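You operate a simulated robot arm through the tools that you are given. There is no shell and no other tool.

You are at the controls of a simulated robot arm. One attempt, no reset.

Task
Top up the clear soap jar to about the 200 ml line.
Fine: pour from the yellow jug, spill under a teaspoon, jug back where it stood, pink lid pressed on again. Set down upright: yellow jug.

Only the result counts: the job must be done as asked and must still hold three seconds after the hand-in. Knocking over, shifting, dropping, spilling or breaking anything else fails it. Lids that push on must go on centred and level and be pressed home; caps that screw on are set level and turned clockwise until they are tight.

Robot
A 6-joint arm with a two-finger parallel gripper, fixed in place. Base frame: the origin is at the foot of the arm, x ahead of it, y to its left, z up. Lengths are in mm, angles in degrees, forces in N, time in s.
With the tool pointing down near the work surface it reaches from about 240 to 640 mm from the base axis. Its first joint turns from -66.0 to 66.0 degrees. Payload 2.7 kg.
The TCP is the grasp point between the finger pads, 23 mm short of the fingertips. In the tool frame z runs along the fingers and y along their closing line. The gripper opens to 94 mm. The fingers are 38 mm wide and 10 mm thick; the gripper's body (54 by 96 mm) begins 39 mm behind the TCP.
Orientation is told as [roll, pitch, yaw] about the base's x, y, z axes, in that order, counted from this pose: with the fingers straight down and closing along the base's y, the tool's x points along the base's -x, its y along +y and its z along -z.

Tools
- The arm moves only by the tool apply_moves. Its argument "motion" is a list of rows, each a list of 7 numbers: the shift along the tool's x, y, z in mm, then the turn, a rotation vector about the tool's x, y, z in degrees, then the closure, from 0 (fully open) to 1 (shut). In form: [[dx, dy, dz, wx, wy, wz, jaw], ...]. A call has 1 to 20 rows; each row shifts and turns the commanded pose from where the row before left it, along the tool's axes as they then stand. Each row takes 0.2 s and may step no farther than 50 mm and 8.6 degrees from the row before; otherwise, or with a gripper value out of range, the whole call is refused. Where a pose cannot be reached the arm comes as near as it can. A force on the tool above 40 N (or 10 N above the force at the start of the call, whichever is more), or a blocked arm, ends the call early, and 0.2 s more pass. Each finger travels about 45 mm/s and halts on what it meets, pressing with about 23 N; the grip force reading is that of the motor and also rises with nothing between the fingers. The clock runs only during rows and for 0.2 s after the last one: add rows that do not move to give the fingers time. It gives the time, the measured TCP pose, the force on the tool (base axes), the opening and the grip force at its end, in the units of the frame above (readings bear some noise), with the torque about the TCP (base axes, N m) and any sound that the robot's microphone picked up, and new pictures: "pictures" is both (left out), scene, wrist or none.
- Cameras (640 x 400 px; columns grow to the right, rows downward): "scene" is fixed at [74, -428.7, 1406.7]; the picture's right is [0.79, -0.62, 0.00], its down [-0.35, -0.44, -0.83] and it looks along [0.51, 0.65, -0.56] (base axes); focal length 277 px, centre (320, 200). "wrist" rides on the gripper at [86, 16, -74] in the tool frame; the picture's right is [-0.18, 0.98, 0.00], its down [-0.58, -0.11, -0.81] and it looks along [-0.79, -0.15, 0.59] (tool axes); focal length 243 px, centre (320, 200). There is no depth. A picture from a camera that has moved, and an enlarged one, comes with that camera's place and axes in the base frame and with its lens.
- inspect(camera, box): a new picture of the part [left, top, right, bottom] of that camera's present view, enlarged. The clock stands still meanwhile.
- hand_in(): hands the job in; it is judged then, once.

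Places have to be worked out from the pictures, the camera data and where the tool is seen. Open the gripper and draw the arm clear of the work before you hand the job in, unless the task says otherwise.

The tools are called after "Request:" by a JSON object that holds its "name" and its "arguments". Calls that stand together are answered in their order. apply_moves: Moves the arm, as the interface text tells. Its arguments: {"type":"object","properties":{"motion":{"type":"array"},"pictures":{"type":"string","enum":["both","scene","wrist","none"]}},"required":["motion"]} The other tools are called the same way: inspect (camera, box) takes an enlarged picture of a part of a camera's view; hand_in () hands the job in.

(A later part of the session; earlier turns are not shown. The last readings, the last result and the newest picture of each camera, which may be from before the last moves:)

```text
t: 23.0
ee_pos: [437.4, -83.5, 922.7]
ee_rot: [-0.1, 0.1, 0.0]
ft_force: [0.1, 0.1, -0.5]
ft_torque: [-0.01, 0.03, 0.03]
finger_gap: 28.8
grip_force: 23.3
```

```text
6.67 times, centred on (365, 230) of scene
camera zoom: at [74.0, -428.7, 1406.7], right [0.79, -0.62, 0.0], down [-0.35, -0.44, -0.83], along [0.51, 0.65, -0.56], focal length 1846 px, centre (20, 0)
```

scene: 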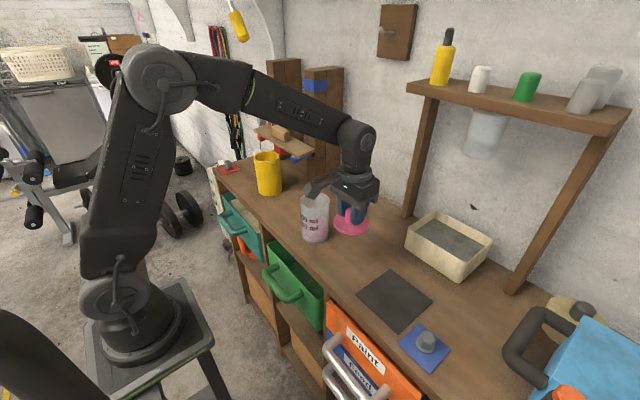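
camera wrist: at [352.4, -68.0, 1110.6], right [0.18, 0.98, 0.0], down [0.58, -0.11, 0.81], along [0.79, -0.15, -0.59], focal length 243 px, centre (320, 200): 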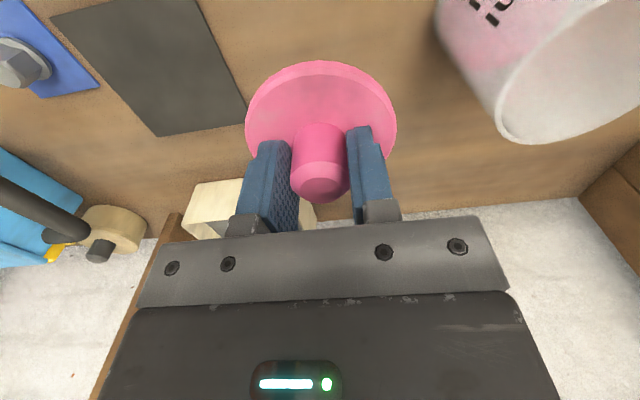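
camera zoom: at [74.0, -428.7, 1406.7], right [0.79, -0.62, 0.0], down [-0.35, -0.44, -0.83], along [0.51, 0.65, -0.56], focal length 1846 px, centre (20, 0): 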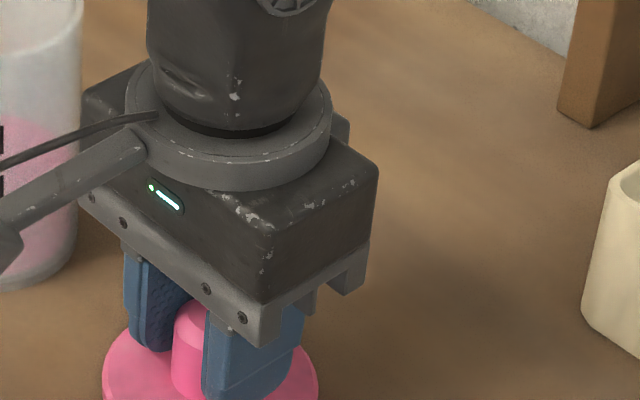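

Still free. I continue down in small increments.

Request:
{"name": "apply_moves", "arguments": {"motion": [[0, 0, 1.5, 0, 0, 0, 1], [0, 0, 1.5, 0, 0, 0, 1]], "pictures": "none"}}

Request:
{"name": "apply_moves", "arguments": {"motion": [[0, 0, 1.5, 0, 0, 0, 1], [0, 0, 1.5, 0, 0, 0, 1]], "pictures": "none"}}

Request:
{"name": "apply_moves", "arguments": {"motion": [[0, 0, 1.5, 0, 0, 0, 1], [0, 0, 0, 0, 0, 0, 1]], "pictures": "none"}}

Request:
{"name": "inspect", "arguments": {"camera": "scene", "box": [330, 215, 400, 265]}}

```text
t: 23.6
ee_pos: [439.2, -84.4, 919.8]
ee_rot: [0.0, 0.0, 0.0]
ft_force: [0.0, 0.0, -0.5]
ft_torque: [-0.02, 0.0, 0.0]
finger_gap: 28.6
grip_force: 23.3
```

```text
t: 24.2
ee_pos: [439.5, -84.8, 916.6]
ee_rot: [0.0, -0.1, 0.0]
ft_force: [-2.3, 0.2, 7.5]
ft_torque: [0.01, 0.16, 0.01]
finger_gap: 28.5
grip_force: 23.0
```

```text
t: 24.8
ee_pos: [437.9, -84.2, 916.7]
ee_rot: [0.0, -0.2, 0.0]
ft_force: [-3.0, 1.0, 21.5]
ft_torque: [0.15, 0.2, 0.01]
finger_gap: 28.7
grip_force: 23.3
```

```text
8.00 times, centred on (365, 240) of scene
camera zoom: at [73.6, -428.6, 1406.8], right [0.79, -0.62, 0.0], down [-0.35, -0.44, -0.83], along [0.51, 0.65, -0.56], focal length 2215 px, centre (-40, -120)
```

zoom: 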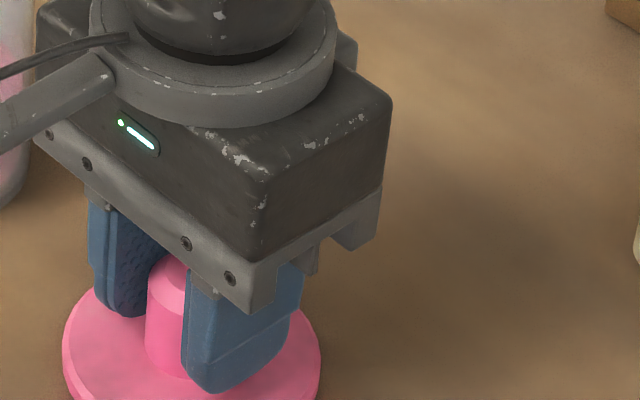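

Contact found (21 N at TCP z≈916.7), so the lid's underside is on the bench. I relieve the press, release, and rise.

Request:
{"name": "apply_moves", "arguments": {"motion": [[0, 0, -1.2, 0, 0, 0, 1], [0, 0, 0, 0, 0, 0, 0.65], [0, 0, 0, 0, 0, 0, 0.5], [0, 0, 0, 0, 0, 0, 0.4], [0, 0, 0, 0, 0, 0, 0.4], [0, 0, -10, 0, 0, 0, 0.4], [0, 0, -20, 0, 0, 0, 0.4], [0, 0, -30, 0, 0, 0, 0.4], [0, 0, -40, 0, 0, 0, 0.4], [0, 0, -40, 0, 0, 0, 0.2], [0, 0, -40, 0, 0, 0, 0], [0, 0, 0, 0, 0, 0, 0]], "pictures": "both"}}

Request:
{"name": "inspect", "arguments": {"camera": "scene", "box": [290, 180, 400, 260]}}

```text
t: 27.4
ee_pos: [437.3, -87.4, 1098.7]
ee_rot: [0.0, 0.0, 0.0]
ft_force: [-0.6, 0.0, 0.8]
ft_torque: [0.01, 0.0, 0.01]
finger_gap: 93.9
grip_force: 0.1
camera wrist: at [352.4, -70.2, 1172.8], right [0.18, 0.98, 0.0], down [0.58, -0.11, 0.81], along [0.79, -0.15, -0.59], focal length 243 px, centre (320, 200)
```

scene: 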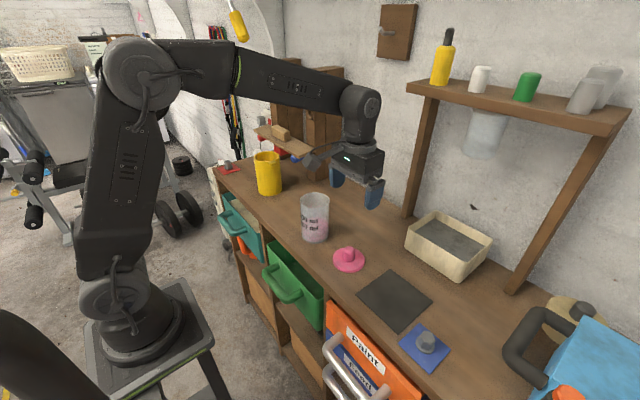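
wrist: 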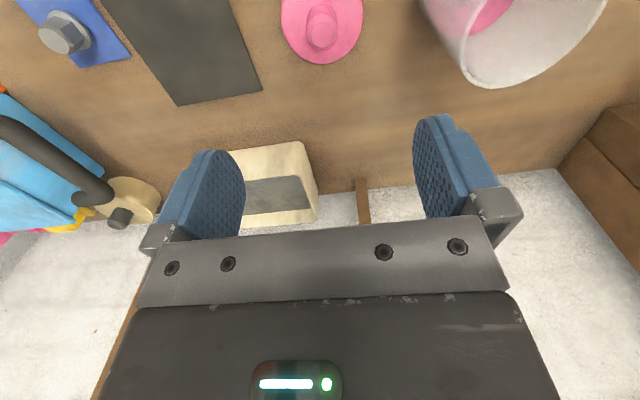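

```text
5.00 times, centred on (345, 220) of scene
camera zoom: at [74.0, -428.7, 1406.7], right [0.79, -0.62, 0.0], down [-0.35, -0.44, -0.83], along [0.51, 0.65, -0.56], focal length 1385 px, centre (195, 100)
```

zoom: 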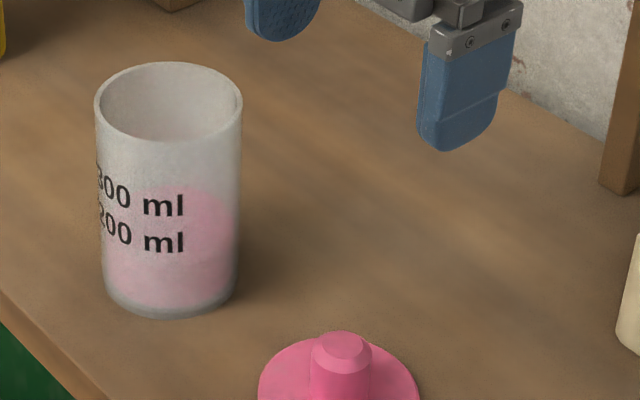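

The lid rests flat near (438, -85). Now I zoom the jar to read the present level against the marks.

Request:
{"name": "inspect", "arguments": {"camera": "scene", "box": [297, 190, 333, 245]}}

Request:
{"name": "inspect", "arguments": {"camera": "wrist", "box": [420, 0, 620, 100]}}

```text
7.27 times, centred on (315, 218) of scene
camera zoom: at [74.0, -428.7, 1406.7], right [0.79, -0.62, 0.0], down [-0.35, -0.44, -0.83], along [0.51, 0.65, -0.56], focal length 2014 px, centre (356, 73)
```

zoom: 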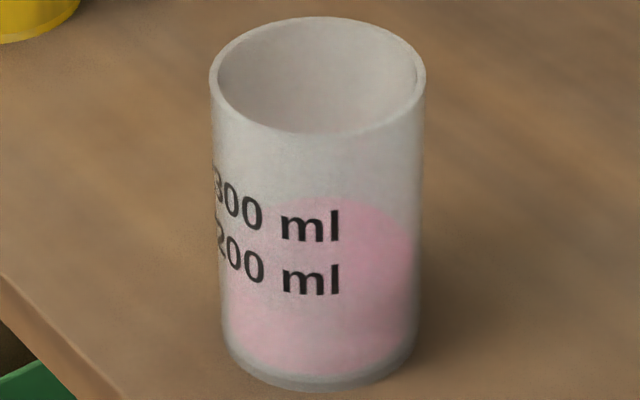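

```text
3.20 times, centred on (520, 50) of wrist
camera zoom: at [352.4, -70.2, 1172.8], right [0.18, 0.98, 0.0], down [0.58, -0.11, 0.81], along [0.79, -0.15, -0.59], focal length 776 px, centre (-320, 680)
```

zoom: 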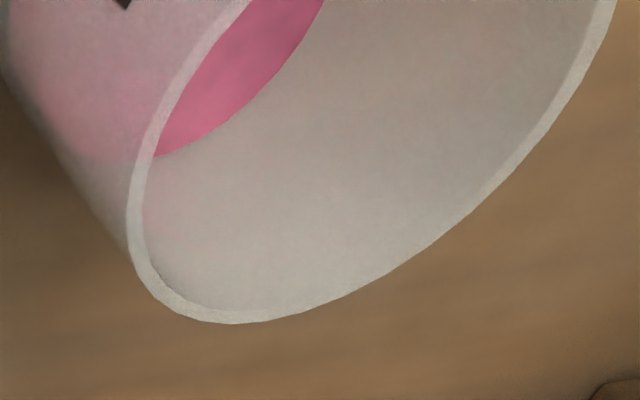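

The present level sits about 18–19 mm under the 200 mark, so roughly 70–75 ml is needed. Next I move to view the jug's handle with the wrist camera.

Request:
{"name": "apply_moves", "arguments": {"motion": [[12.45, 44.3, 0, 0, 0, 0, 0], [12.45, 44.3, 0, 0, 0, 0, 0], [12.45, 44.3, 0, 0, 0, 0, 0], [12.45, 44.3, 0, 0, 0, 0, 0], [12.45, 44.3, 0, 0, 0, 0, 0], [12.45, 44.3, 0, 0, 0, 0, 0], [12.45, 44.3, 0, 0, 0, 0, 0], [12.45, 44.3, 0, 0, 0, 0, 0], [12.45, 44.3, 0, 0, 0, 0, 0], [12.45, 44.3, 0, 0, 0, 0, 0], [12.45, 44.3, 0, 0, 0, 0, 0], [0, 0, 0, 0, 0, 0, 0]], "pictures": "both"}}

Request:
{"name": "inspect", "arguments": {"camera": "wrist", "box": [200, 60, 440, 210]}}

```text
t: 30.0
ee_pos: [301.1, 402.6, 1097.4]
ee_rot: [0.0, 0.0, 0.0]
ft_force: [-1.4, 0.1, 0.0]
ft_torque: [0.03, -0.02, 0.0]
finger_gap: 94.2
grip_force: 0.0
camera wrist: at [215.1, 418.6, 1171.1], right [0.18, 0.98, 0.0], down [0.58, -0.11, 0.81], along [0.79, -0.15, -0.59], focal length 243 px, centre (320, 200)
```

scene: 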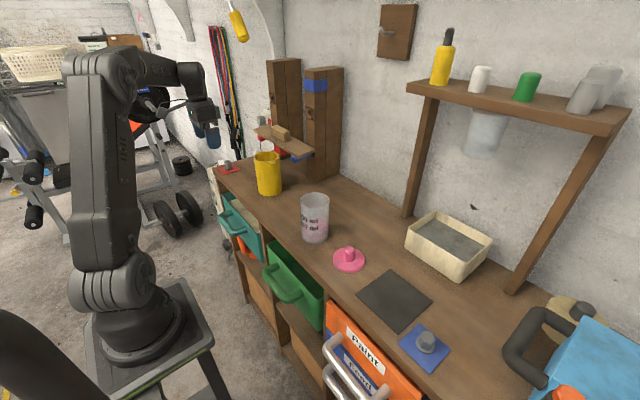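
wrist: 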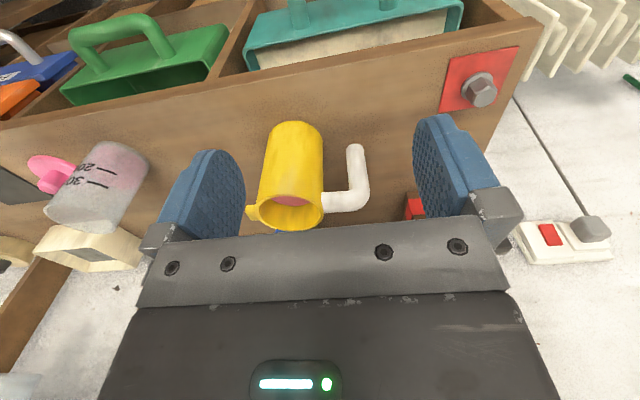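

```text
2.67 times, centred on (320, 135) of wrist
camera zoom: at [215.1, 418.6, 1171.1], right [0.18, 0.98, 0.0], down [0.58, -0.11, 0.81], along [0.79, -0.15, -0.59], focal length 647 px, centre (320, 373)
```

zoom: 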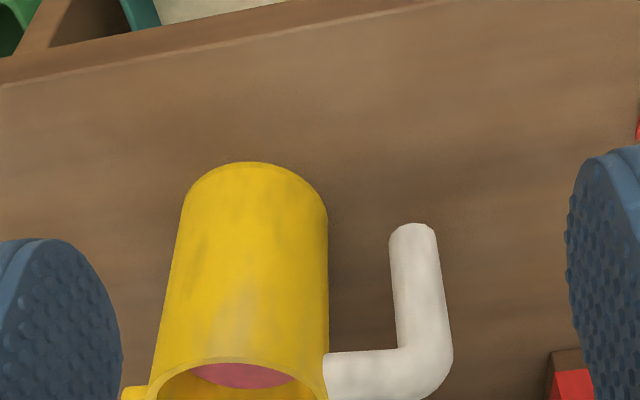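

I get a clear L-shaped handle view; one more zoom to include rim, spout and handle corner.

Request:
{"name": "inspect", "arguments": {"camera": "wrist", "box": [230, 115, 390, 235]}}

Request:
{"name": "inspect", "arguments": {"camera": "scene", "box": [240, 120, 320, 200]}}

```text
3.33 times, centred on (310, 175) of wrist
camera zoom: at [215.1, 418.6, 1171.1], right [0.18, 0.98, 0.0], down [0.58, -0.11, 0.81], along [0.79, -0.15, -0.59], focal length 809 px, centre (353, 283)
```

zoom: 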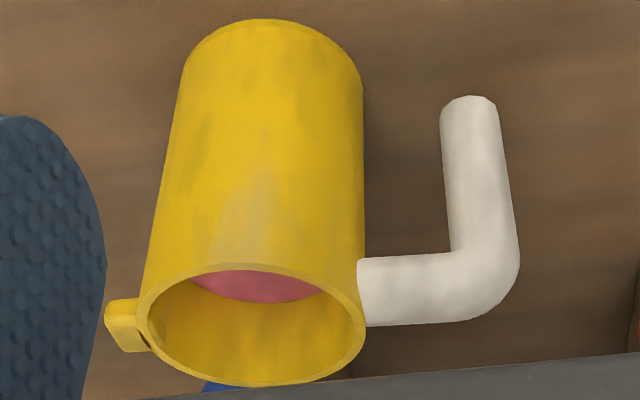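

```text
5.00 times, centred on (280, 160) of scene
camera zoom: at [74.0, -428.7, 1406.7], right [0.79, -0.62, 0.0], down [-0.35, -0.44, -0.83], along [0.51, 0.65, -0.56], focal length 1385 px, centre (520, 400)
```

zoom: 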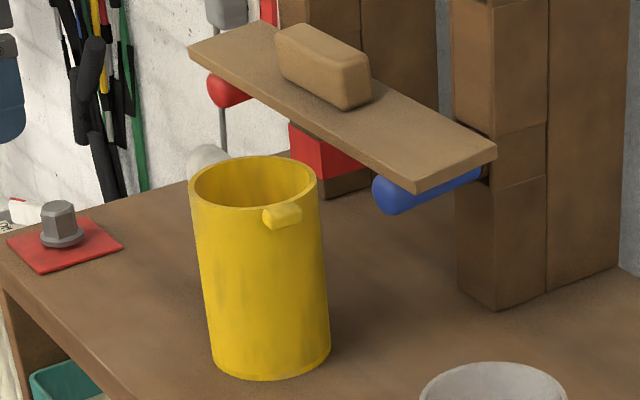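

Triangulated: jug axis ≈ (450, 337), outer diameter ≈ 84–85, rim z ≈ 1012, bench z ≈ 885, spout toward -y, handle toward +y, and liquid inside to about z 972. I plan a horizontal body grasp from the -x side with the wrist camera on top, so I test turning the tool about its own axis here in free space.

Request:
{"name": "apply_moves", "arguments": {"motion": [[0, 0, 0, 0, 0, 8.5, 0], [0, 0, 0, 0, 0, 8.5, 0], [0, 0, 0, 0, 0, 8.5, 0], [0, 0, 0, 0, 0, 8.5, 0], [0, 0, 0, 0, 0, 8.5, 0], [0, 0, 0, 0, 0, 8.5, 0], [0, 0, 0, 0, 0, 8.5, 0], [0, 0, 0, 0, 0, 8.5, 0], [0, 0, 0, 0, 0, 8.5, 0], [0, 0, 0, 0, 0, 8.5, 0], [0, 0, 0, 0, 0, 5, 0], [0, 0, 0, 0, 0, 0, 0]], "pictures": "scene"}}

```text
t: 32.6
ee_pos: [302.2, 403.1, 1096.5]
ee_rot: [0.0, 0.0, -90.0]
ft_force: [1.0, -0.3, 1.2]
ft_torque: [-0.01, -0.03, 0.02]
finger_gap: 94.1
grip_force: 0.1
```

scene: 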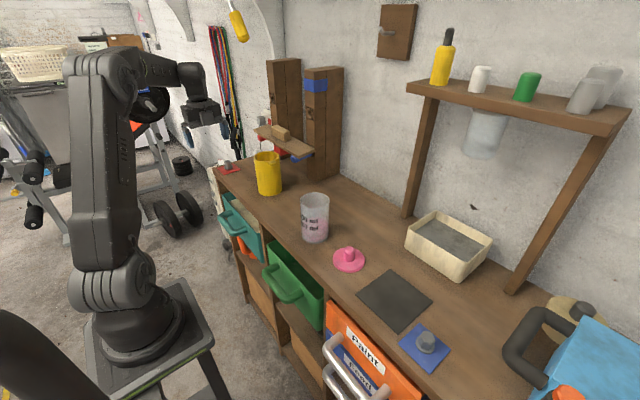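

The first 90° went freely. I continue the other 90°.

Request:
{"name": "apply_moves", "arguments": {"motion": [[0, 0, 0, 0, 0, 8.5, 0], [0, 0, 0, 0, 0, 8.5, 0], [0, 0, 0, 0, 0, 8.5, 0], [0, 0, 0, 0, 0, 8.5, 0], [0, 0, 0, 0, 0, 8.5, 0], [0, 0, 0, 0, 0, 8.5, 0], [0, 0, 0, 0, 0, 8.5, 0], [0, 0, 0, 0, 0, 8.5, 0], [0, 0, 0, 0, 0, 8.5, 0], [0, 0, 0, 0, 0, 8.5, 0], [0, 0, 0, 0, 0, 5, 0], [0, 0, 0, 0, 0, 0, 0]], "pictures": "both"}}

```text
t: 35.2
ee_pos: [441.4, 240.7, 1075.7]
ee_rot: [-4.5, 0.1, -141.3]
ft_force: [-0.1, -0.1, -0.3]
ft_torque: [0.04, 0.02, 0.02]
finger_gap: 94.0
grip_force: 0.0
out of reach, approached as far as the arm can: row 3, 4, 5, 6, 7, 8, 9, 10, 11
camera wrist: at [524.5, 276.2, 1147.8], right [0.47, -0.88, -0.08], down [-0.48, -0.33, 0.81], along [-0.74, -0.34, -0.58], focal length 243 px, centre (320, 200)
```

scene: 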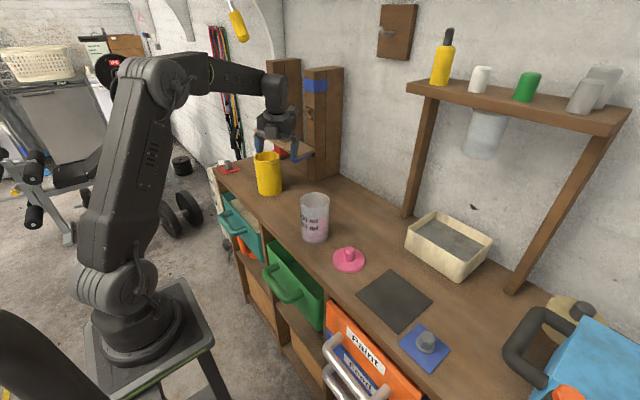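
wrist: 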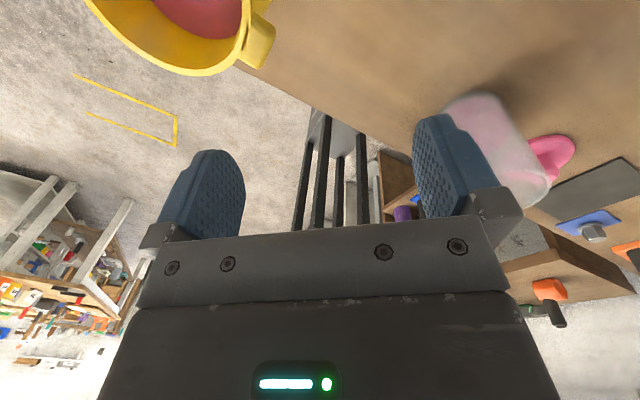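

The turn ran into a wrist limit and the arm drifted to (441, 241, 1076), though nothing was touched. I reverse the turn a bit while rising, to see how the commanded pose responds.

Request:
{"name": "apply_moves", "arguments": {"motion": [[0, 0, -15, 0, 0, -8.5, 0], [0, 0, -15, 0, 0, 0, 0]], "pictures": "none"}}

```text
t: 35.8
ee_pos: [443.4, 237.5, 1105.3]
ee_rot: [-4.6, 0.7, -132.7]
ft_force: [0.5, -0.6, 0.5]
ft_torque: [-0.04, -0.02, -0.02]
finger_gap: 93.9
grip_force: 0.0
```

The commanded pose follows what was reached, so this is recoverable. I unwind the wrist back to the default heading in free space; the correct route will be to swing the tool sideways instead.

Request:
{"name": "apply_moves", "arguments": {"motion": [[0, 0, -10, 0, 0, -8.5, 0], [0, 0, -10, 0, 0, -8.5, 0], [0, 0, -10, 0, 0, -8.5, 0], [0, 0, -10, 0, 0, -8.5, 0], [0, 0, -10, 0, 0, -8.5, 0], [0, 0, -10, 0, 0, -8.5, 0], [0, 0, -10, 0, 0, -8.5, 0], [0, 0, 0, 0, 0, -8.5, 0], [0, 0, 0, 0, 0, -8.5, 0], [0, 0, 0, 0, 0, -8.5, 0], [0, 0, 0, 0, 0, -8.5, 0], [0, 0, 0, 0, 0, -8.5, 0], [0, 0, 0, 0, 0, -8.5, 0], [0, 0, 0, 0, 0, -8.5, 0], [0, 0, 0, 0, 0, -8.5, 0], [0, 0, 0, 0, 0, -5.2, 0], [0, 0, 0, 0, 0, 0, 0]], "pictures": "scene"}}

```text
t: 39.4
ee_pos: [446.3, 233.4, 1175.2]
ee_rot: [3.7, 2.8, 0.1]
ft_force: [-0.3, 0.5, 0.2]
ft_torque: [-0.02, 0.0, -0.03]
finger_gap: 94.1
grip_force: 0.0
```

scene: 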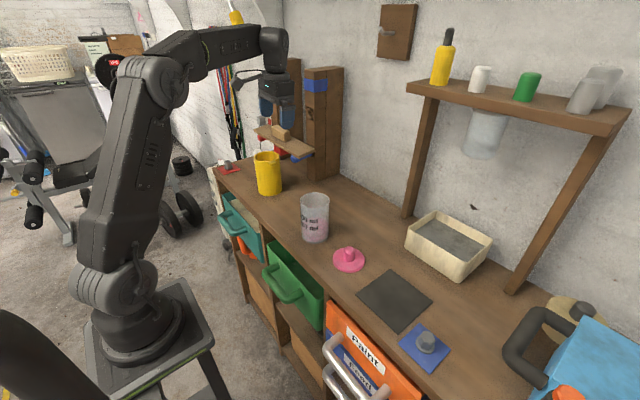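

I level the tool (removing the 3.7°/2.8° tilt) and shift to a roomier spot.

Request:
{"name": "apply_moves", "arguments": {"motion": [[0, 0, 0, 3.7, -2.8, 0, 0], [23, 0, -7, 0, 0, 0, 0], [23, 0, -8, 0, 0, 0, 0], [0, 0, 0, 0, 0, 0, 0]], "pictures": "none"}}

```text
t: 40.4
ee_pos: [400.9, 234.3, 1190.8]
ee_rot: [-0.1, 0.1, -0.1]
ft_force: [-0.9, -0.2, -0.2]
ft_torque: [-0.03, -0.01, 0.01]
finger_gap: 94.2
grip_force: 0.1
```

Now I start swinging the tool sideways (about the base axis (1,0,-1)), a few rows at a time, checking the pose.

Request:
{"name": "apply_moves", "arguments": {"motion": [[0, 0, 0, 6, 0, -6, 0], [0, 0, 0, 6, 0, -6, 0], [0, 0, 0, 6, 0, -6, 0], [0, 0, 0, 6, 0, -6, 0], [0, 0, 0, 0, 0, 0, 0]], "pictures": "none"}}

Request:
{"name": "apply_moves", "arguments": {"motion": [[0, 0, 0, 6, 0, -6, 0], [0, 0, 0, 6, 0, -6, 0], [0, 0, 0, 6, 0, -6, 0], [0, 0, 0, 6, 0, -6, 0], [0, 0, 0, 0, 0, 0, 0]], "pictures": "scene"}}

```text
t: 41.6
ee_pos: [401.4, 234.0, 1190.1]
ee_rot: [-23.6, 5.0, 23.3]
ft_force: [0.5, 0.1, 0.1]
ft_torque: [0.0, 0.02, -0.03]
finger_gap: 93.9
grip_force: 0.1
```

```text
t: 42.8
ee_pos: [400.3, 234.2, 1188.3]
ee_rot: [-43.7, 18.3, 43.5]
ft_force: [0.2, 1.3, -0.1]
ft_torque: [0.0, -0.02, 0.0]
finger_gap: 94.3
grip_force: 0.1
```

scene: 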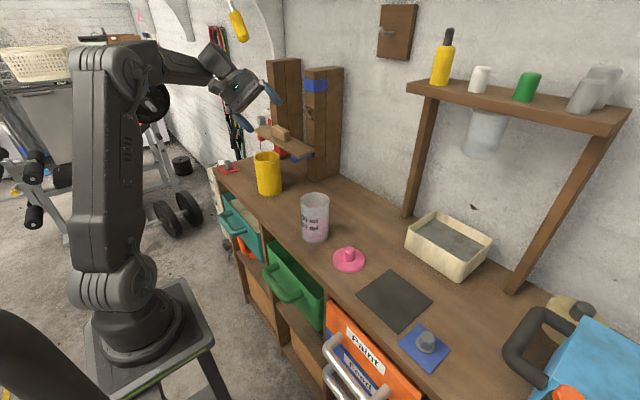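

Tracking perfectly so far (68° of the swing). I continue in two further portions.

Request:
{"name": "apply_moves", "arguments": {"motion": [[0, 0, 0, 6, 0, -6, 0], [0, 0, 0, 6, 0, -6, 0], [0, 0, 0, 6, 0, -6, 0], [0, 0, 0, 6, 0, -6, 0], [0, 0, 0, 0, 0, 0, 0]], "pictures": "none"}}

Request:
{"name": "apply_moves", "arguments": {"motion": [[0, 0, 0, 6, 0, -6, 0], [0, 0, 0, 6, 0, -6, 0], [0, 0, 0, 6, 0, -6, 0], [0, 0, 0, 6, 0, -6, 0], [0, 0, 0, 0, 0, 0, 0]], "pictures": "scene"}}

```text
t: 44.0
ee_pos: [400.4, 234.4, 1190.2]
ee_rot: [-60.1, 37.3, 60.1]
ft_force: [0.2, 0.2, -0.3]
ft_torque: [0.02, -0.01, 0.0]
finger_gap: 94.0
grip_force: 0.1
```

```text
t: 45.2
ee_pos: [400.5, 233.2, 1191.3]
ee_rot: [-73.9, 59.3, 73.9]
ft_force: [0.0, -0.8, 0.4]
ft_torque: [0.01, -0.02, -0.01]
finger_gap: 94.2
grip_force: 0.2
```

scene: 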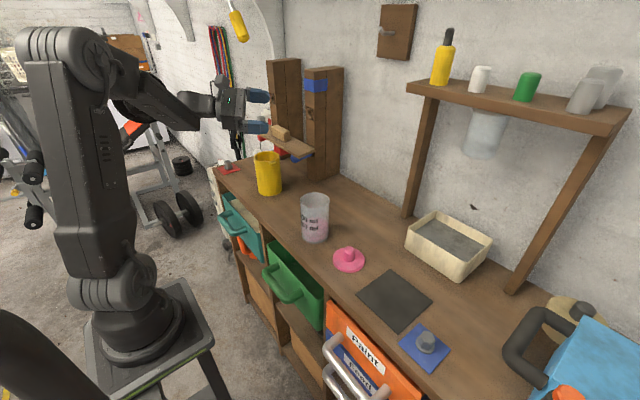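

The swing is working. I finish the last 44° to get the tool horizontal along +x with the camera on top.

Request:
{"name": "apply_moves", "arguments": {"motion": [[0, 0, 0, 6, 0, -6, 0], [0, 0, 0, 6, 0, -6, 0], [0, 0, 0, 6, 0, -6, 0], [0, 0, 0, 0, 0, 0, 0]], "pictures": "none"}}

Request:
{"name": "apply_moves", "arguments": {"motion": [[0, 0, 0, 6, 0, -6, 0], [0, 0, 0, 6, 0, -6, 0], [0, 0, 0, 1.25, 0, -1.25, 0], [0, 0, 0, 0, 0, 0, 0]], "pictures": "both"}}

```text
t: 46.2
ee_pos: [401.6, 234.0, 1189.4]
ee_rot: [-82.9, 77.0, 83.7]
ft_force: [0.1, 0.9, 0.3]
ft_torque: [0.03, 0.01, -0.03]
finger_gap: 93.9
grip_force: 0.1
```

```text
t: 47.2
ee_pos: [401.0, 234.1, 1190.2]
ee_rot: [54.6, 89.8, -125.4]
ft_force: [0.4, 0.0, -0.2]
ft_torque: [0.01, 0.0, 0.02]
finger_gap: 93.9
grip_force: 0.0
camera wrist: at [327.2, 217.5, 1276.1], right [0.0, -0.98, -0.18], down [-0.81, 0.11, -0.58], along [0.59, 0.15, -0.79], focal length 243 px, centre (320, 200)
```

scene: 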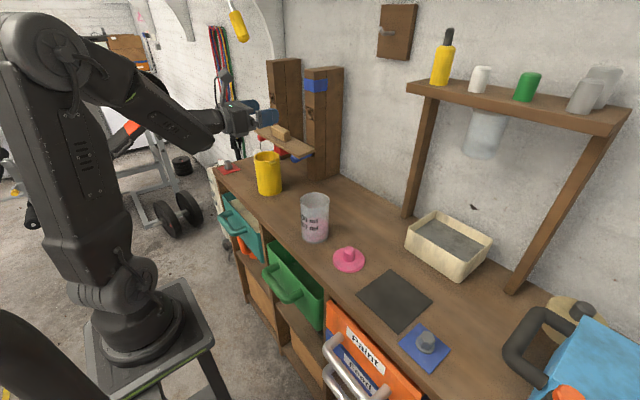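
wrist: 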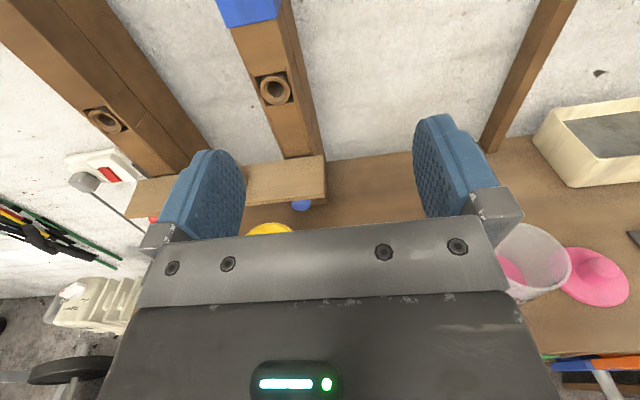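

The tool is now horizontal along +x with the camera above (tool x=up, y=-Y, z=+X). I move back, over and down to a pre-grasp spot in front of the jug at about (345, 337, 960).

Request:
{"name": "apply_moves", "arguments": {"motion": [[-22, -26, -14, 0, 0, 0, 0], [-22, -26, -14, 0, 0, 0, 0], [-23, -26, -14, 0, 0, 0, 0], [-23, -25, -14, 0, 0, 0, 0], [0, 0, 0, 0, 0, 0, 0]], "pictures": "none"}}

Request:
{"name": "apply_moves", "arguments": {"motion": [[-30, 0, 0, 0, 0, 0, 0], [-30, 0, 0, 0, 0, 0, 0], [-30, 0, 0, 0, 0, 0, 0], [-30, 0, 0, 0, 0, 0, 0], [-20, 0, 0, 0, 0, 0, 0], [0, 0, 0, 0, 0, 0, 0]], "pictures": "both"}}

```text
t: 48.4
ee_pos: [345.4, 336.5, 1098.0]
ee_rot: [42.7, 90.0, -137.4]
ft_force: [-0.3, 0.3, 0.1]
ft_torque: [0.0, 0.01, 0.0]
finger_gap: 94.0
grip_force: 0.0
```

```text
t: 49.8
ee_pos: [345.4, 337.0, 959.9]
ee_rot: [35.1, 89.9, -144.8]
ft_force: [1.0, -0.1, 0.5]
ft_torque: [-0.02, 0.0, 0.02]
finger_gap: 94.1
grip_force: 0.0
camera wrist: at [271.9, 320.3, 1045.9], right [0.0, -0.98, -0.18], down [-0.81, 0.11, -0.58], along [0.59, 0.15, -0.79], focal length 243 px, centre (320, 200)
```

scene: 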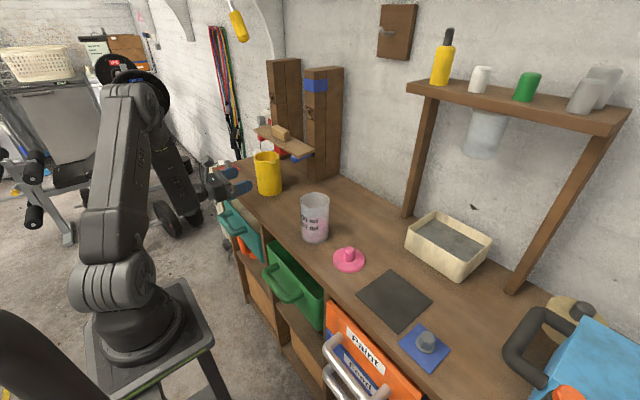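
wrist: 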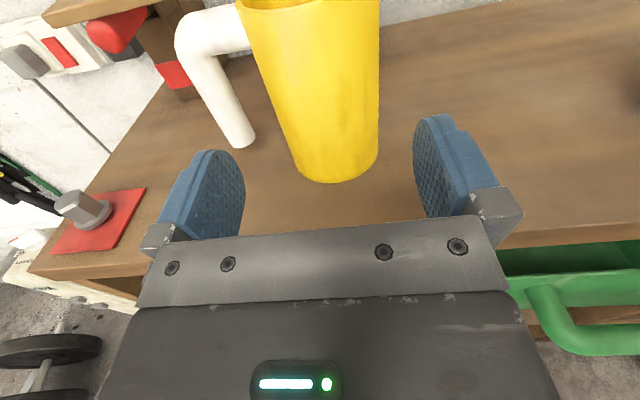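

The view shows the jug centred nearly between the fingers. I zoom to measure lateral alignment precisely.

Request:
{"name": "inspect", "arguments": {"camera": "wrist", "box": [160, 90, 480, 250]}}

Request:
{"name": "inspect", "arguments": {"camera": "wrist", "box": [170, 0, 410, 200]}}

Request:
{"name": "inspect", "arguments": {"camera": "scene", "box": [190, 130, 300, 230]}}

```text
2.00 times, centred on (320, 170) of wrist
camera zoom: at [271.9, 320.3, 1045.9], right [0.0, -0.98, -0.18], down [-0.81, 0.11, -0.58], along [0.59, 0.15, -0.79], focal length 485 px, centre (320, 260)
```

zoom: 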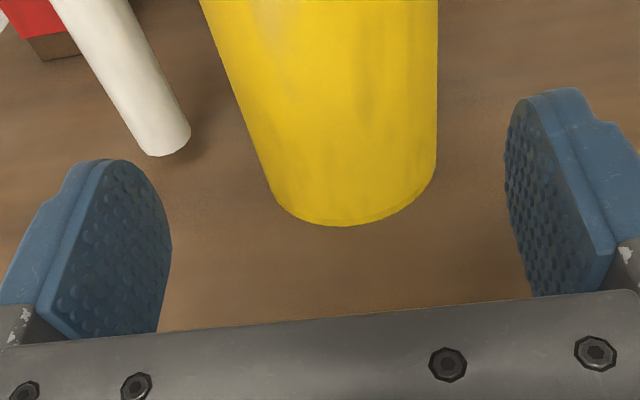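

```text
2.00 times, centred on (290, 100) of wrist
camera zoom: at [271.9, 320.3, 1045.9], right [0.0, -0.98, -0.18], down [-0.81, 0.11, -0.58], along [0.59, 0.15, -0.79], focal length 485 px, centre (380, 400)
```

zoom: 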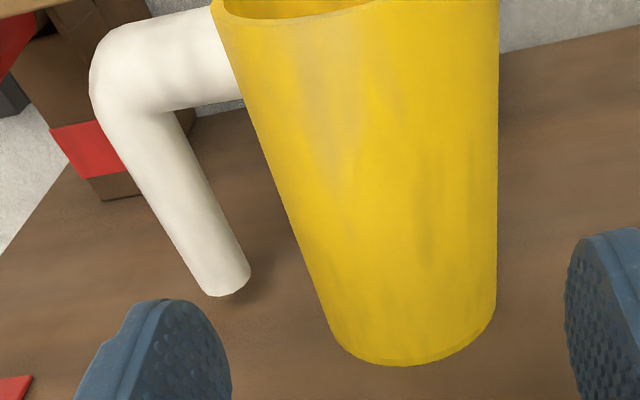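

```text
4.00 times, centred on (245, 180) of scene
camera zoom: at [74.0, -428.7, 1406.7], right [0.79, -0.62, 0.0], down [-0.35, -0.44, -0.83], along [0.51, 0.65, -0.56], focal length 1108 px, centre (620, 280)
```

zoom: 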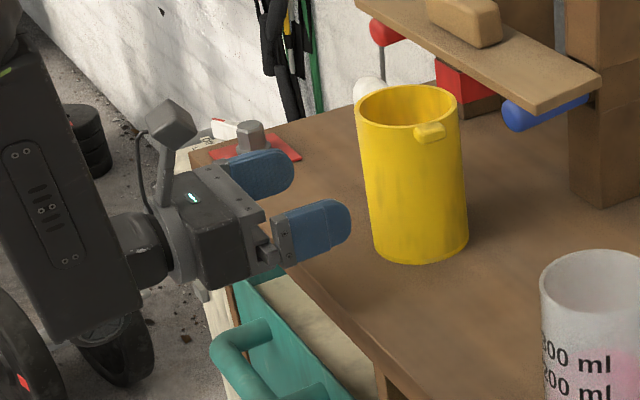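

The jug's centre is about 1.5 mm to -y of my axis, with roughly 5 mm free each side. I lower to z≈940, correct laterally, advance partway, and check.

Request:
{"name": "apply_moves", "arguments": {"motion": [[-10, 1.5, 0, 0, 0, 0, 0], [-10, 0, 0, 0, 0, 0, 0], [0, 0, 10, 0, 0, 0, 0], [0, 0, 10, 0, 0, 0, 0], [0, 0, 10, 0, 0, 0, 0], [0, 0, 10, 0, 0, 0, 0], [0, 0, 0, 0, 0, 0, 0]], "pictures": "both"}}

Request:
{"name": "inspect", "arguments": {"camera": "wrist", "box": [160, 60, 480, 240]}}

Request:
{"name": "inspect", "arguments": {"camera": "scene", "box": [210, 130, 310, 220]}}

```text
t: 51.4
ee_pos: [385.6, 335.2, 941.9]
ee_rot: [38.0, 89.9, -142.1]
ft_force: [0.2, 0.2, -0.8]
ft_torque: [-0.01, 0.02, 0.05]
finger_gap: 94.1
grip_force: 0.1
camera wrist: at [311.5, 318.2, 1026.5], right [0.0, -0.98, -0.18], down [-0.81, 0.11, -0.58], along [0.59, 0.15, -0.79], focal length 243 px, centre (320, 200)
```

scene: 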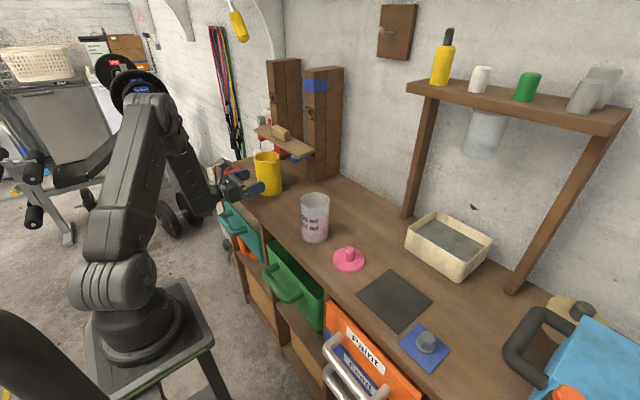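
wrist: 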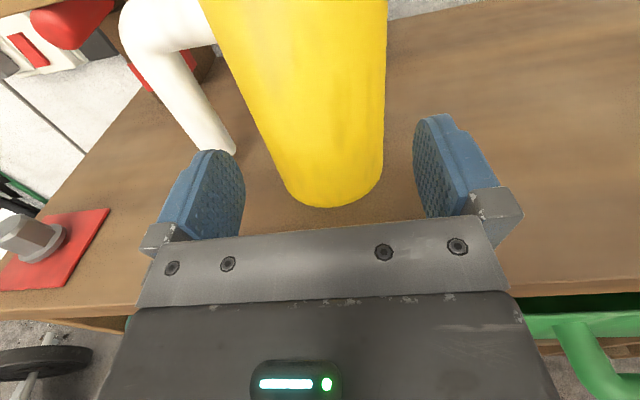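

```text
2.00 times, centred on (320, 150) of wrist
camera zoom: at [311.5, 318.2, 1026.5], right [0.0, -0.98, -0.18], down [-0.81, 0.11, -0.58], along [0.59, 0.15, -0.79], focal length 485 px, centre (320, 300)
```

zoom: 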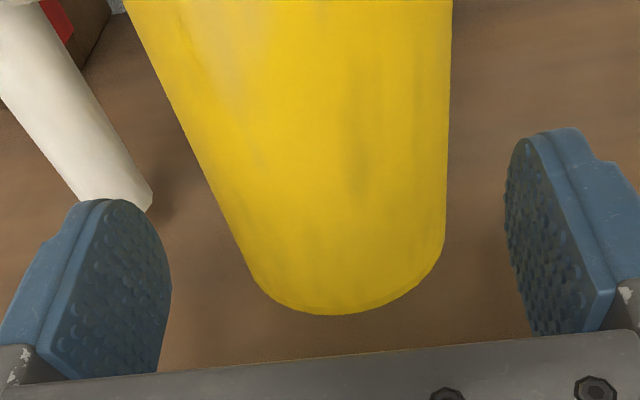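

```text
4.44 times, centred on (260, 175) of scene
camera zoom: at [74.0, -428.7, 1406.7], right [0.79, -0.62, 0.0], down [-0.35, -0.44, -0.83], along [0.51, 0.65, -0.56], focal length 1231 px, centre (587, 311)
```

zoom: 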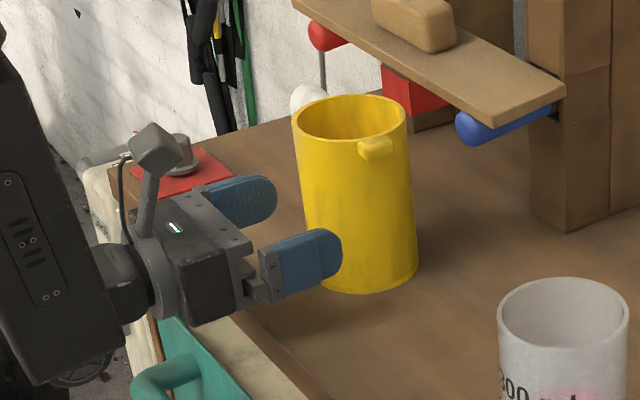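

Alignment now looks like the jug centre is ~1 mm to +y of my axis. I nudge 0.8 mm, advance so the tips enter beside the jug, and check gaps.

Request:
{"name": "apply_moves", "arguments": {"motion": [[0, -0.8, 8, 0, 0, 0, 0], [0, 0, 8, 0, 0, 0, 0], [0, 0, 8, 0, 0, 0, 0], [0, 0, 0, 0, 0, 0, 0]], "pictures": "both"}}

Request:
{"name": "inspect", "arguments": {"camera": "wrist", "box": [160, 60, 480, 240]}}

Request:
{"name": "inspect", "arguments": {"camera": "scene", "box": [210, 130, 310, 220]}}

```text
t: 52.4
ee_pos: [408.6, 335.2, 938.9]
ee_rot: [41.7, 89.9, -138.4]
ft_force: [-0.4, -0.1, -0.5]
ft_torque: [0.01, 0.02, -0.01]
finger_gap: 94.2
grip_force: 0.0
camera wrist: at [335.6, 318.8, 1025.8], right [0.0, -0.98, -0.18], down [-0.81, 0.11, -0.58], along [0.59, 0.15, -0.79], focal length 243 px, centre (320, 200)
```

scene: 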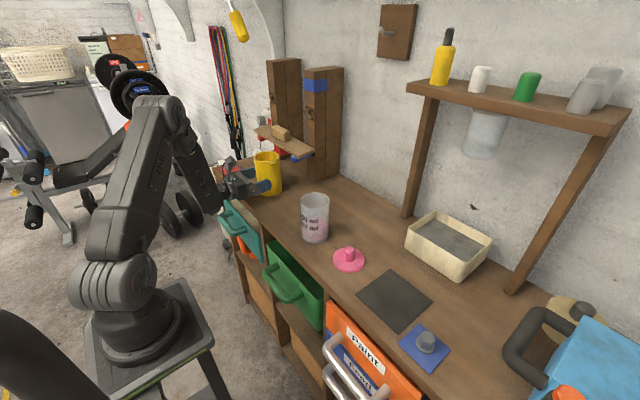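
wrist: 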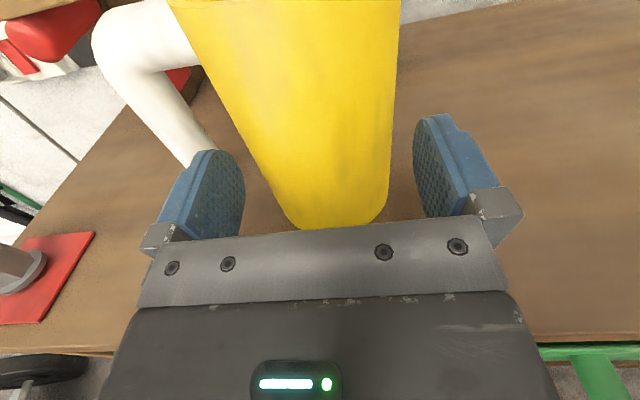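

```text
2.00 times, centred on (320, 150) of wrist
camera zoom: at [335.6, 318.8, 1025.8], right [0.0, -0.98, -0.18], down [-0.81, 0.11, -0.58], along [0.59, 0.15, -0.79], focal length 485 px, centre (320, 300)
```

zoom: 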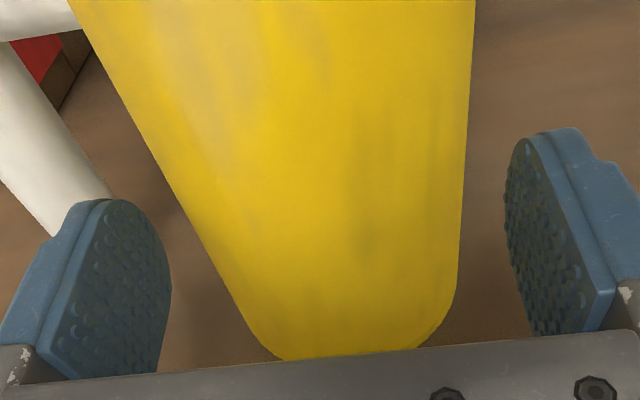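

```text
4.44 times, centred on (260, 175) of scene
camera zoom: at [74.0, -428.7, 1406.7], right [0.79, -0.62, 0.0], down [-0.35, -0.44, -0.83], along [0.51, 0.65, -0.56], focal length 1231 px, centre (587, 311)
```

zoom: 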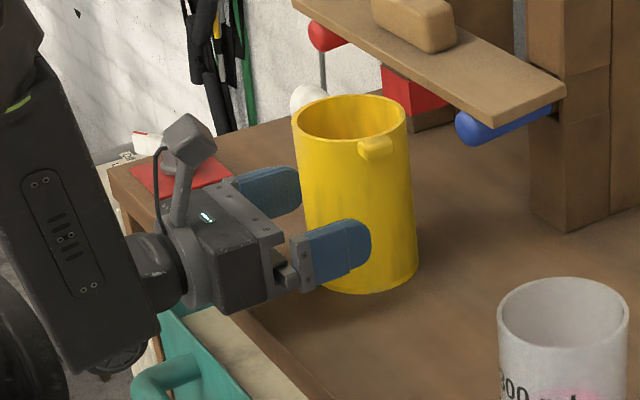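

The jug centre is about (46, +1.2) mm from the TCP. I correct laterally and advance 35 mm in small rows, watching for side contact.

Request:
{"name": "apply_moves", "arguments": {"motion": [[0, -1.1, 5, 0, 0, 0, 0], [0, 0, 6, 0, 0, 0, 0], [0, 0, 6, 0, 0, 0, 0], [0, 0, 6, 0, 0, 0, 0], [0, 0, 6, 0, 0, 0, 0], [0, 0, 5, 0, 0, 0, 0], [0, 0, 0, 0, 0, 0, 0]], "pictures": "both"}}

Request:
{"name": "inspect", "arguments": {"camera": "wrist", "box": [160, 60, 480, 240]}}

Request:
{"name": "inspect", "arguments": {"camera": "scene", "box": [230, 140, 300, 205]}}

```text
t: 54.0
ee_pos: [442.5, 336.7, 939.2]
ee_rot: [41.1, 89.8, -139.0]
ft_force: [0.1, -1.5, 1.3]
ft_torque: [0.03, 0.02, 0.01]
finger_gap: 94.2
grip_force: 0.0
camera wrist: at [370.0, 320.4, 1026.1], right [0.0, -0.98, -0.18], down [-0.81, 0.11, -0.58], along [0.59, 0.15, -0.79], focal length 243 px, centre (320, 200)
```

scene: 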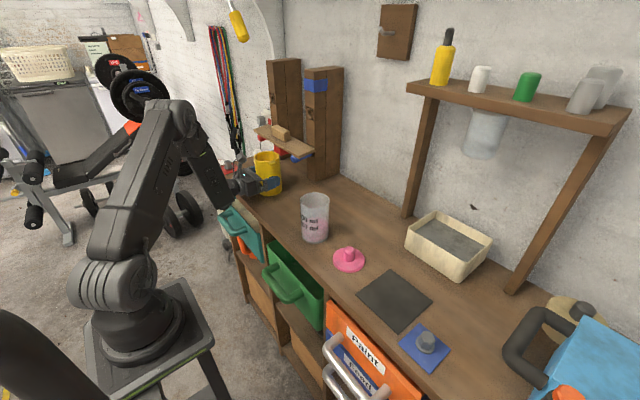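
wrist: 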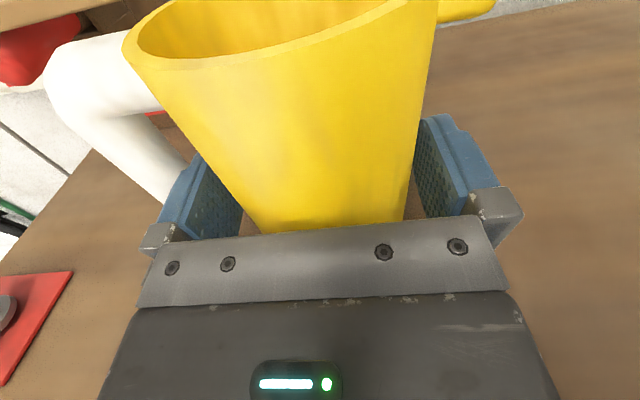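

```text
2.00 times, centred on (320, 150) of wrist
camera zoom: at [370.0, 320.4, 1026.1], right [0.0, -0.98, -0.18], down [-0.81, 0.11, -0.58], along [0.59, 0.15, -0.79], focal length 485 px, centre (320, 300)
```

zoom: 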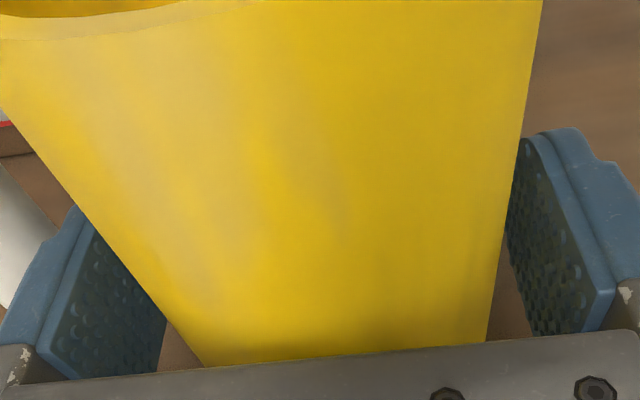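

```text
6.15 times, centred on (265, 172) of scene
camera zoom: at [74.0, -428.7, 1406.7], right [0.79, -0.62, 0.0], down [-0.35, -0.44, -0.83], along [0.51, 0.65, -0.56], focal length 1704 px, centre (658, 369)
```

zoom: 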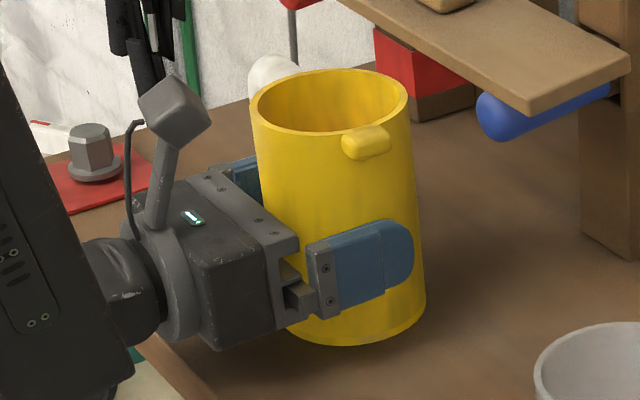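

The jug sits centred between the fingers with no contact. I close gradually.

Request:
{"name": "apply_moves", "arguments": {"motion": [[0, 0.3, 0, 0, 0, 0, 0.05], [0, 0, 0, 0, 0, 0, 0.09], [0, 0, 0, 0, 0, 0, 0.13], [0, 0, 0, 0, 0, 0, 0.25], [0, 0, 0, 0, 0, 0, 0.5], [0, 0, 0, 0, 0, 0, 1], [0, 0, 0, 0, 0, 0, 1]], "pictures": "both"}}

Request:
{"name": "inspect", "arguments": {"camera": "scene", "box": [230, 140, 300, 205]}}

```text
t: 55.6
ee_pos: [443.8, 336.6, 939.2]
ee_rot: [40.9, 89.9, -139.4]
ft_force: [0.8, 0.1, 1.4]
ft_torque: [0.1, -0.03, -0.06]
finger_gap: 76.0
grip_force: 23.0
camera wrist: at [370.1, 319.8, 1026.1], right [0.0, -0.98, -0.18], down [-0.81, 0.11, -0.58], along [0.59, 0.15, -0.79], focal length 243 px, centre (320, 200)
```

scene: 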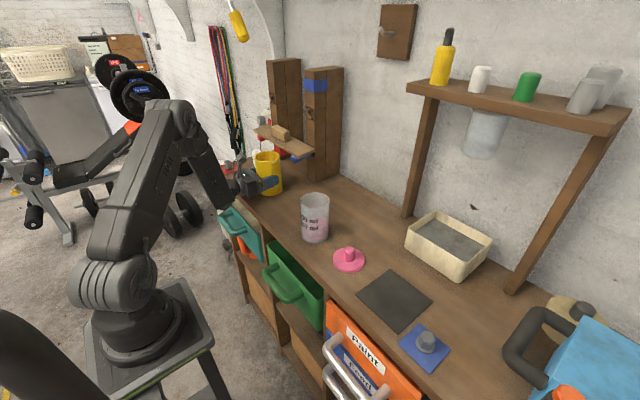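
wrist: 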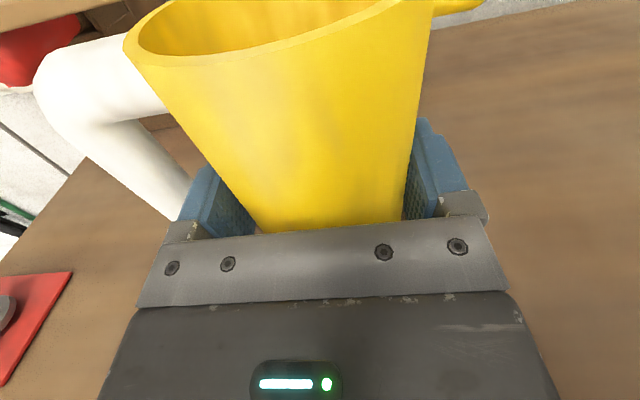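

```text
6.15 times, centred on (265, 172) of scene
camera zoom: at [74.0, -428.7, 1406.7], right [0.79, -0.62, 0.0], down [-0.35, -0.44, -0.83], along [0.51, 0.65, -0.56], focal length 1704 px, centre (658, 369)
```

zoom: 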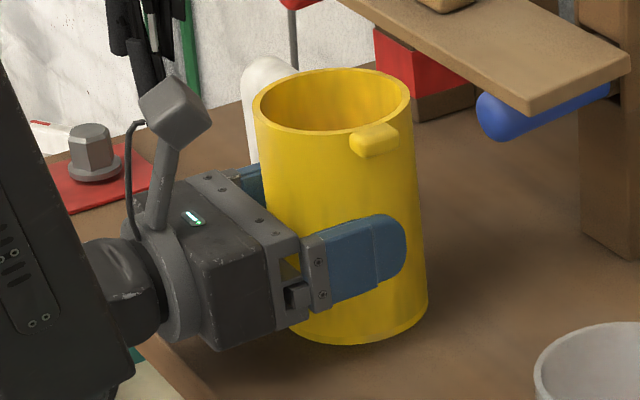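

Gap stopped at 76 mm with 23 N, narrower than I estimated, so I check how the pads sit on the jug before lifting.

Request:
{"name": "inspect", "arguments": {"camera": "wrist", "box": [160, 60, 480, 240]}}

Request:
{"name": "inspect", "arguments": {"camera": "wrist", "box": [380, 90, 500, 240]}}

Request:
{"name": "inspect", "arguments": {"camera": "scene", "box": [250, 145, 290, 200]}}

```text
2.00 times, centred on (320, 150) of wrist
camera zoom: at [370.1, 319.8, 1026.1], right [0.0, -0.98, -0.18], down [-0.81, 0.11, -0.58], along [0.59, 0.15, -0.79], focal length 485 px, centre (320, 300)
```

zoom: 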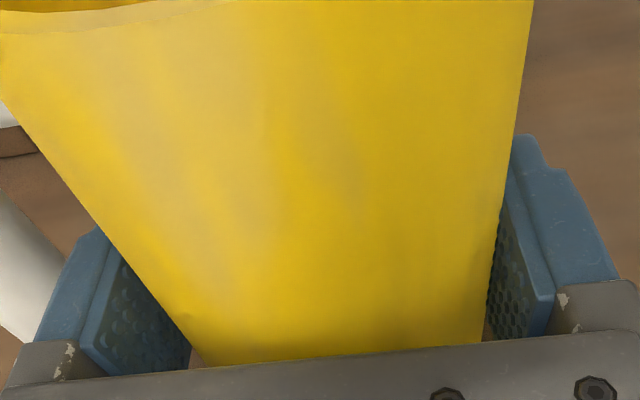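

```text
2.67 times, centred on (440, 165) of wrist
camera zoom: at [370.1, 319.8, 1026.1], right [0.0, -0.98, -0.18], down [-0.81, 0.11, -0.58], along [0.59, 0.15, -0.79], focal length 647 px, centre (0, 293)
```

zoom: 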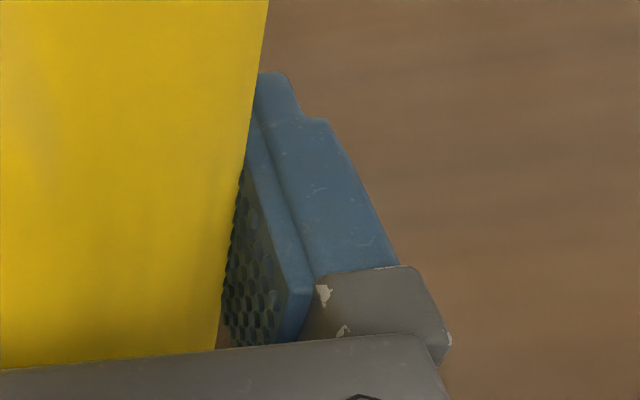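

```text
7.27 times, centred on (270, 172) of scene
camera zoom: at [74.0, -428.7, 1406.7], right [0.79, -0.62, 0.0], down [-0.35, -0.44, -0.83], along [0.51, 0.65, -0.56], focal length 2014 px, centre (684, 400)
```

zoom: 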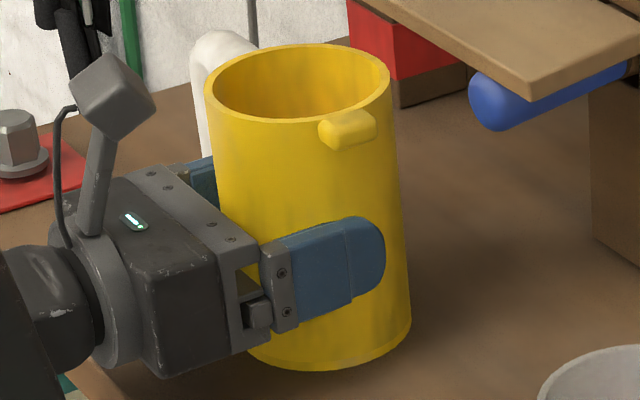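

The pads bear on the jug symmetrically (jug shifted only ~1–2 mm). I lift a few millimetres slowly and check weight and hold.

Request:
{"name": "apply_moves", "arguments": {"motion": [[1, 0, 0, 0, 0, 0, 1], [2, 0, 0, 0, 0, 0, 1], [3, 0, 0, 0, 0, 0, 1], [4, 0, 0, 0, 0, 0, 1], [0, 0, 0, 0, 0, 0, 1]], "pictures": "both"}}

Request:
{"name": "inspect", "arguments": {"camera": "scene", "box": [250, 145, 290, 200]}}

```text
t: 56.8
ee_pos: [442.9, 335.5, 950.6]
ee_rot: [40.5, 89.8, -139.8]
ft_force: [0.1, 0.6, -2.7]
ft_torque: [-0.02, 0.04, 0.0]
finger_gap: 76.2
grip_force: 23.0
camera wrist: at [370.2, 320.1, 1036.1], right [0.0, -0.98, -0.18], down [-0.81, 0.11, -0.58], along [0.59, 0.15, -0.79], focal length 243 px, centre (320, 200)
```

scene: 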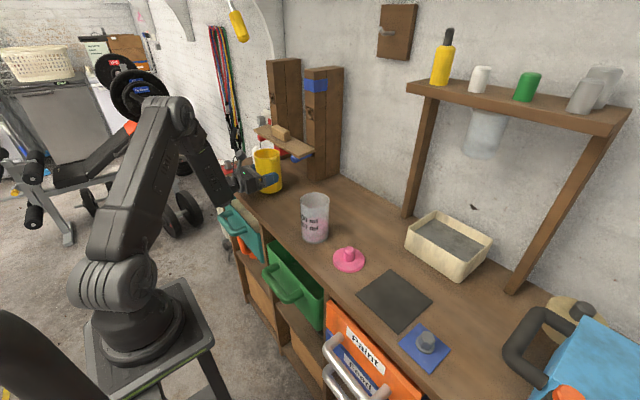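
wrist: 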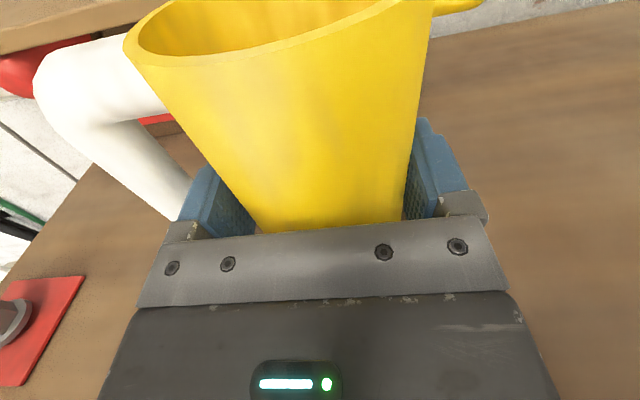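

```text
7.27 times, centred on (270, 172) of scene
camera zoom: at [74.0, -428.7, 1406.8], right [0.79, -0.62, 0.0], down [-0.35, -0.44, -0.83], along [0.51, 0.65, -0.56], focal length 2014 px, centre (684, 400)
```

zoom: 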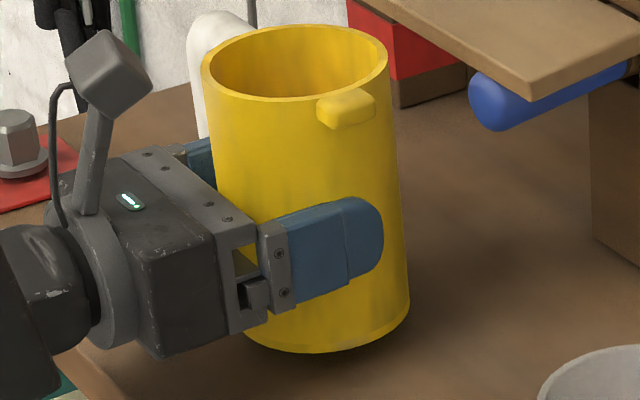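

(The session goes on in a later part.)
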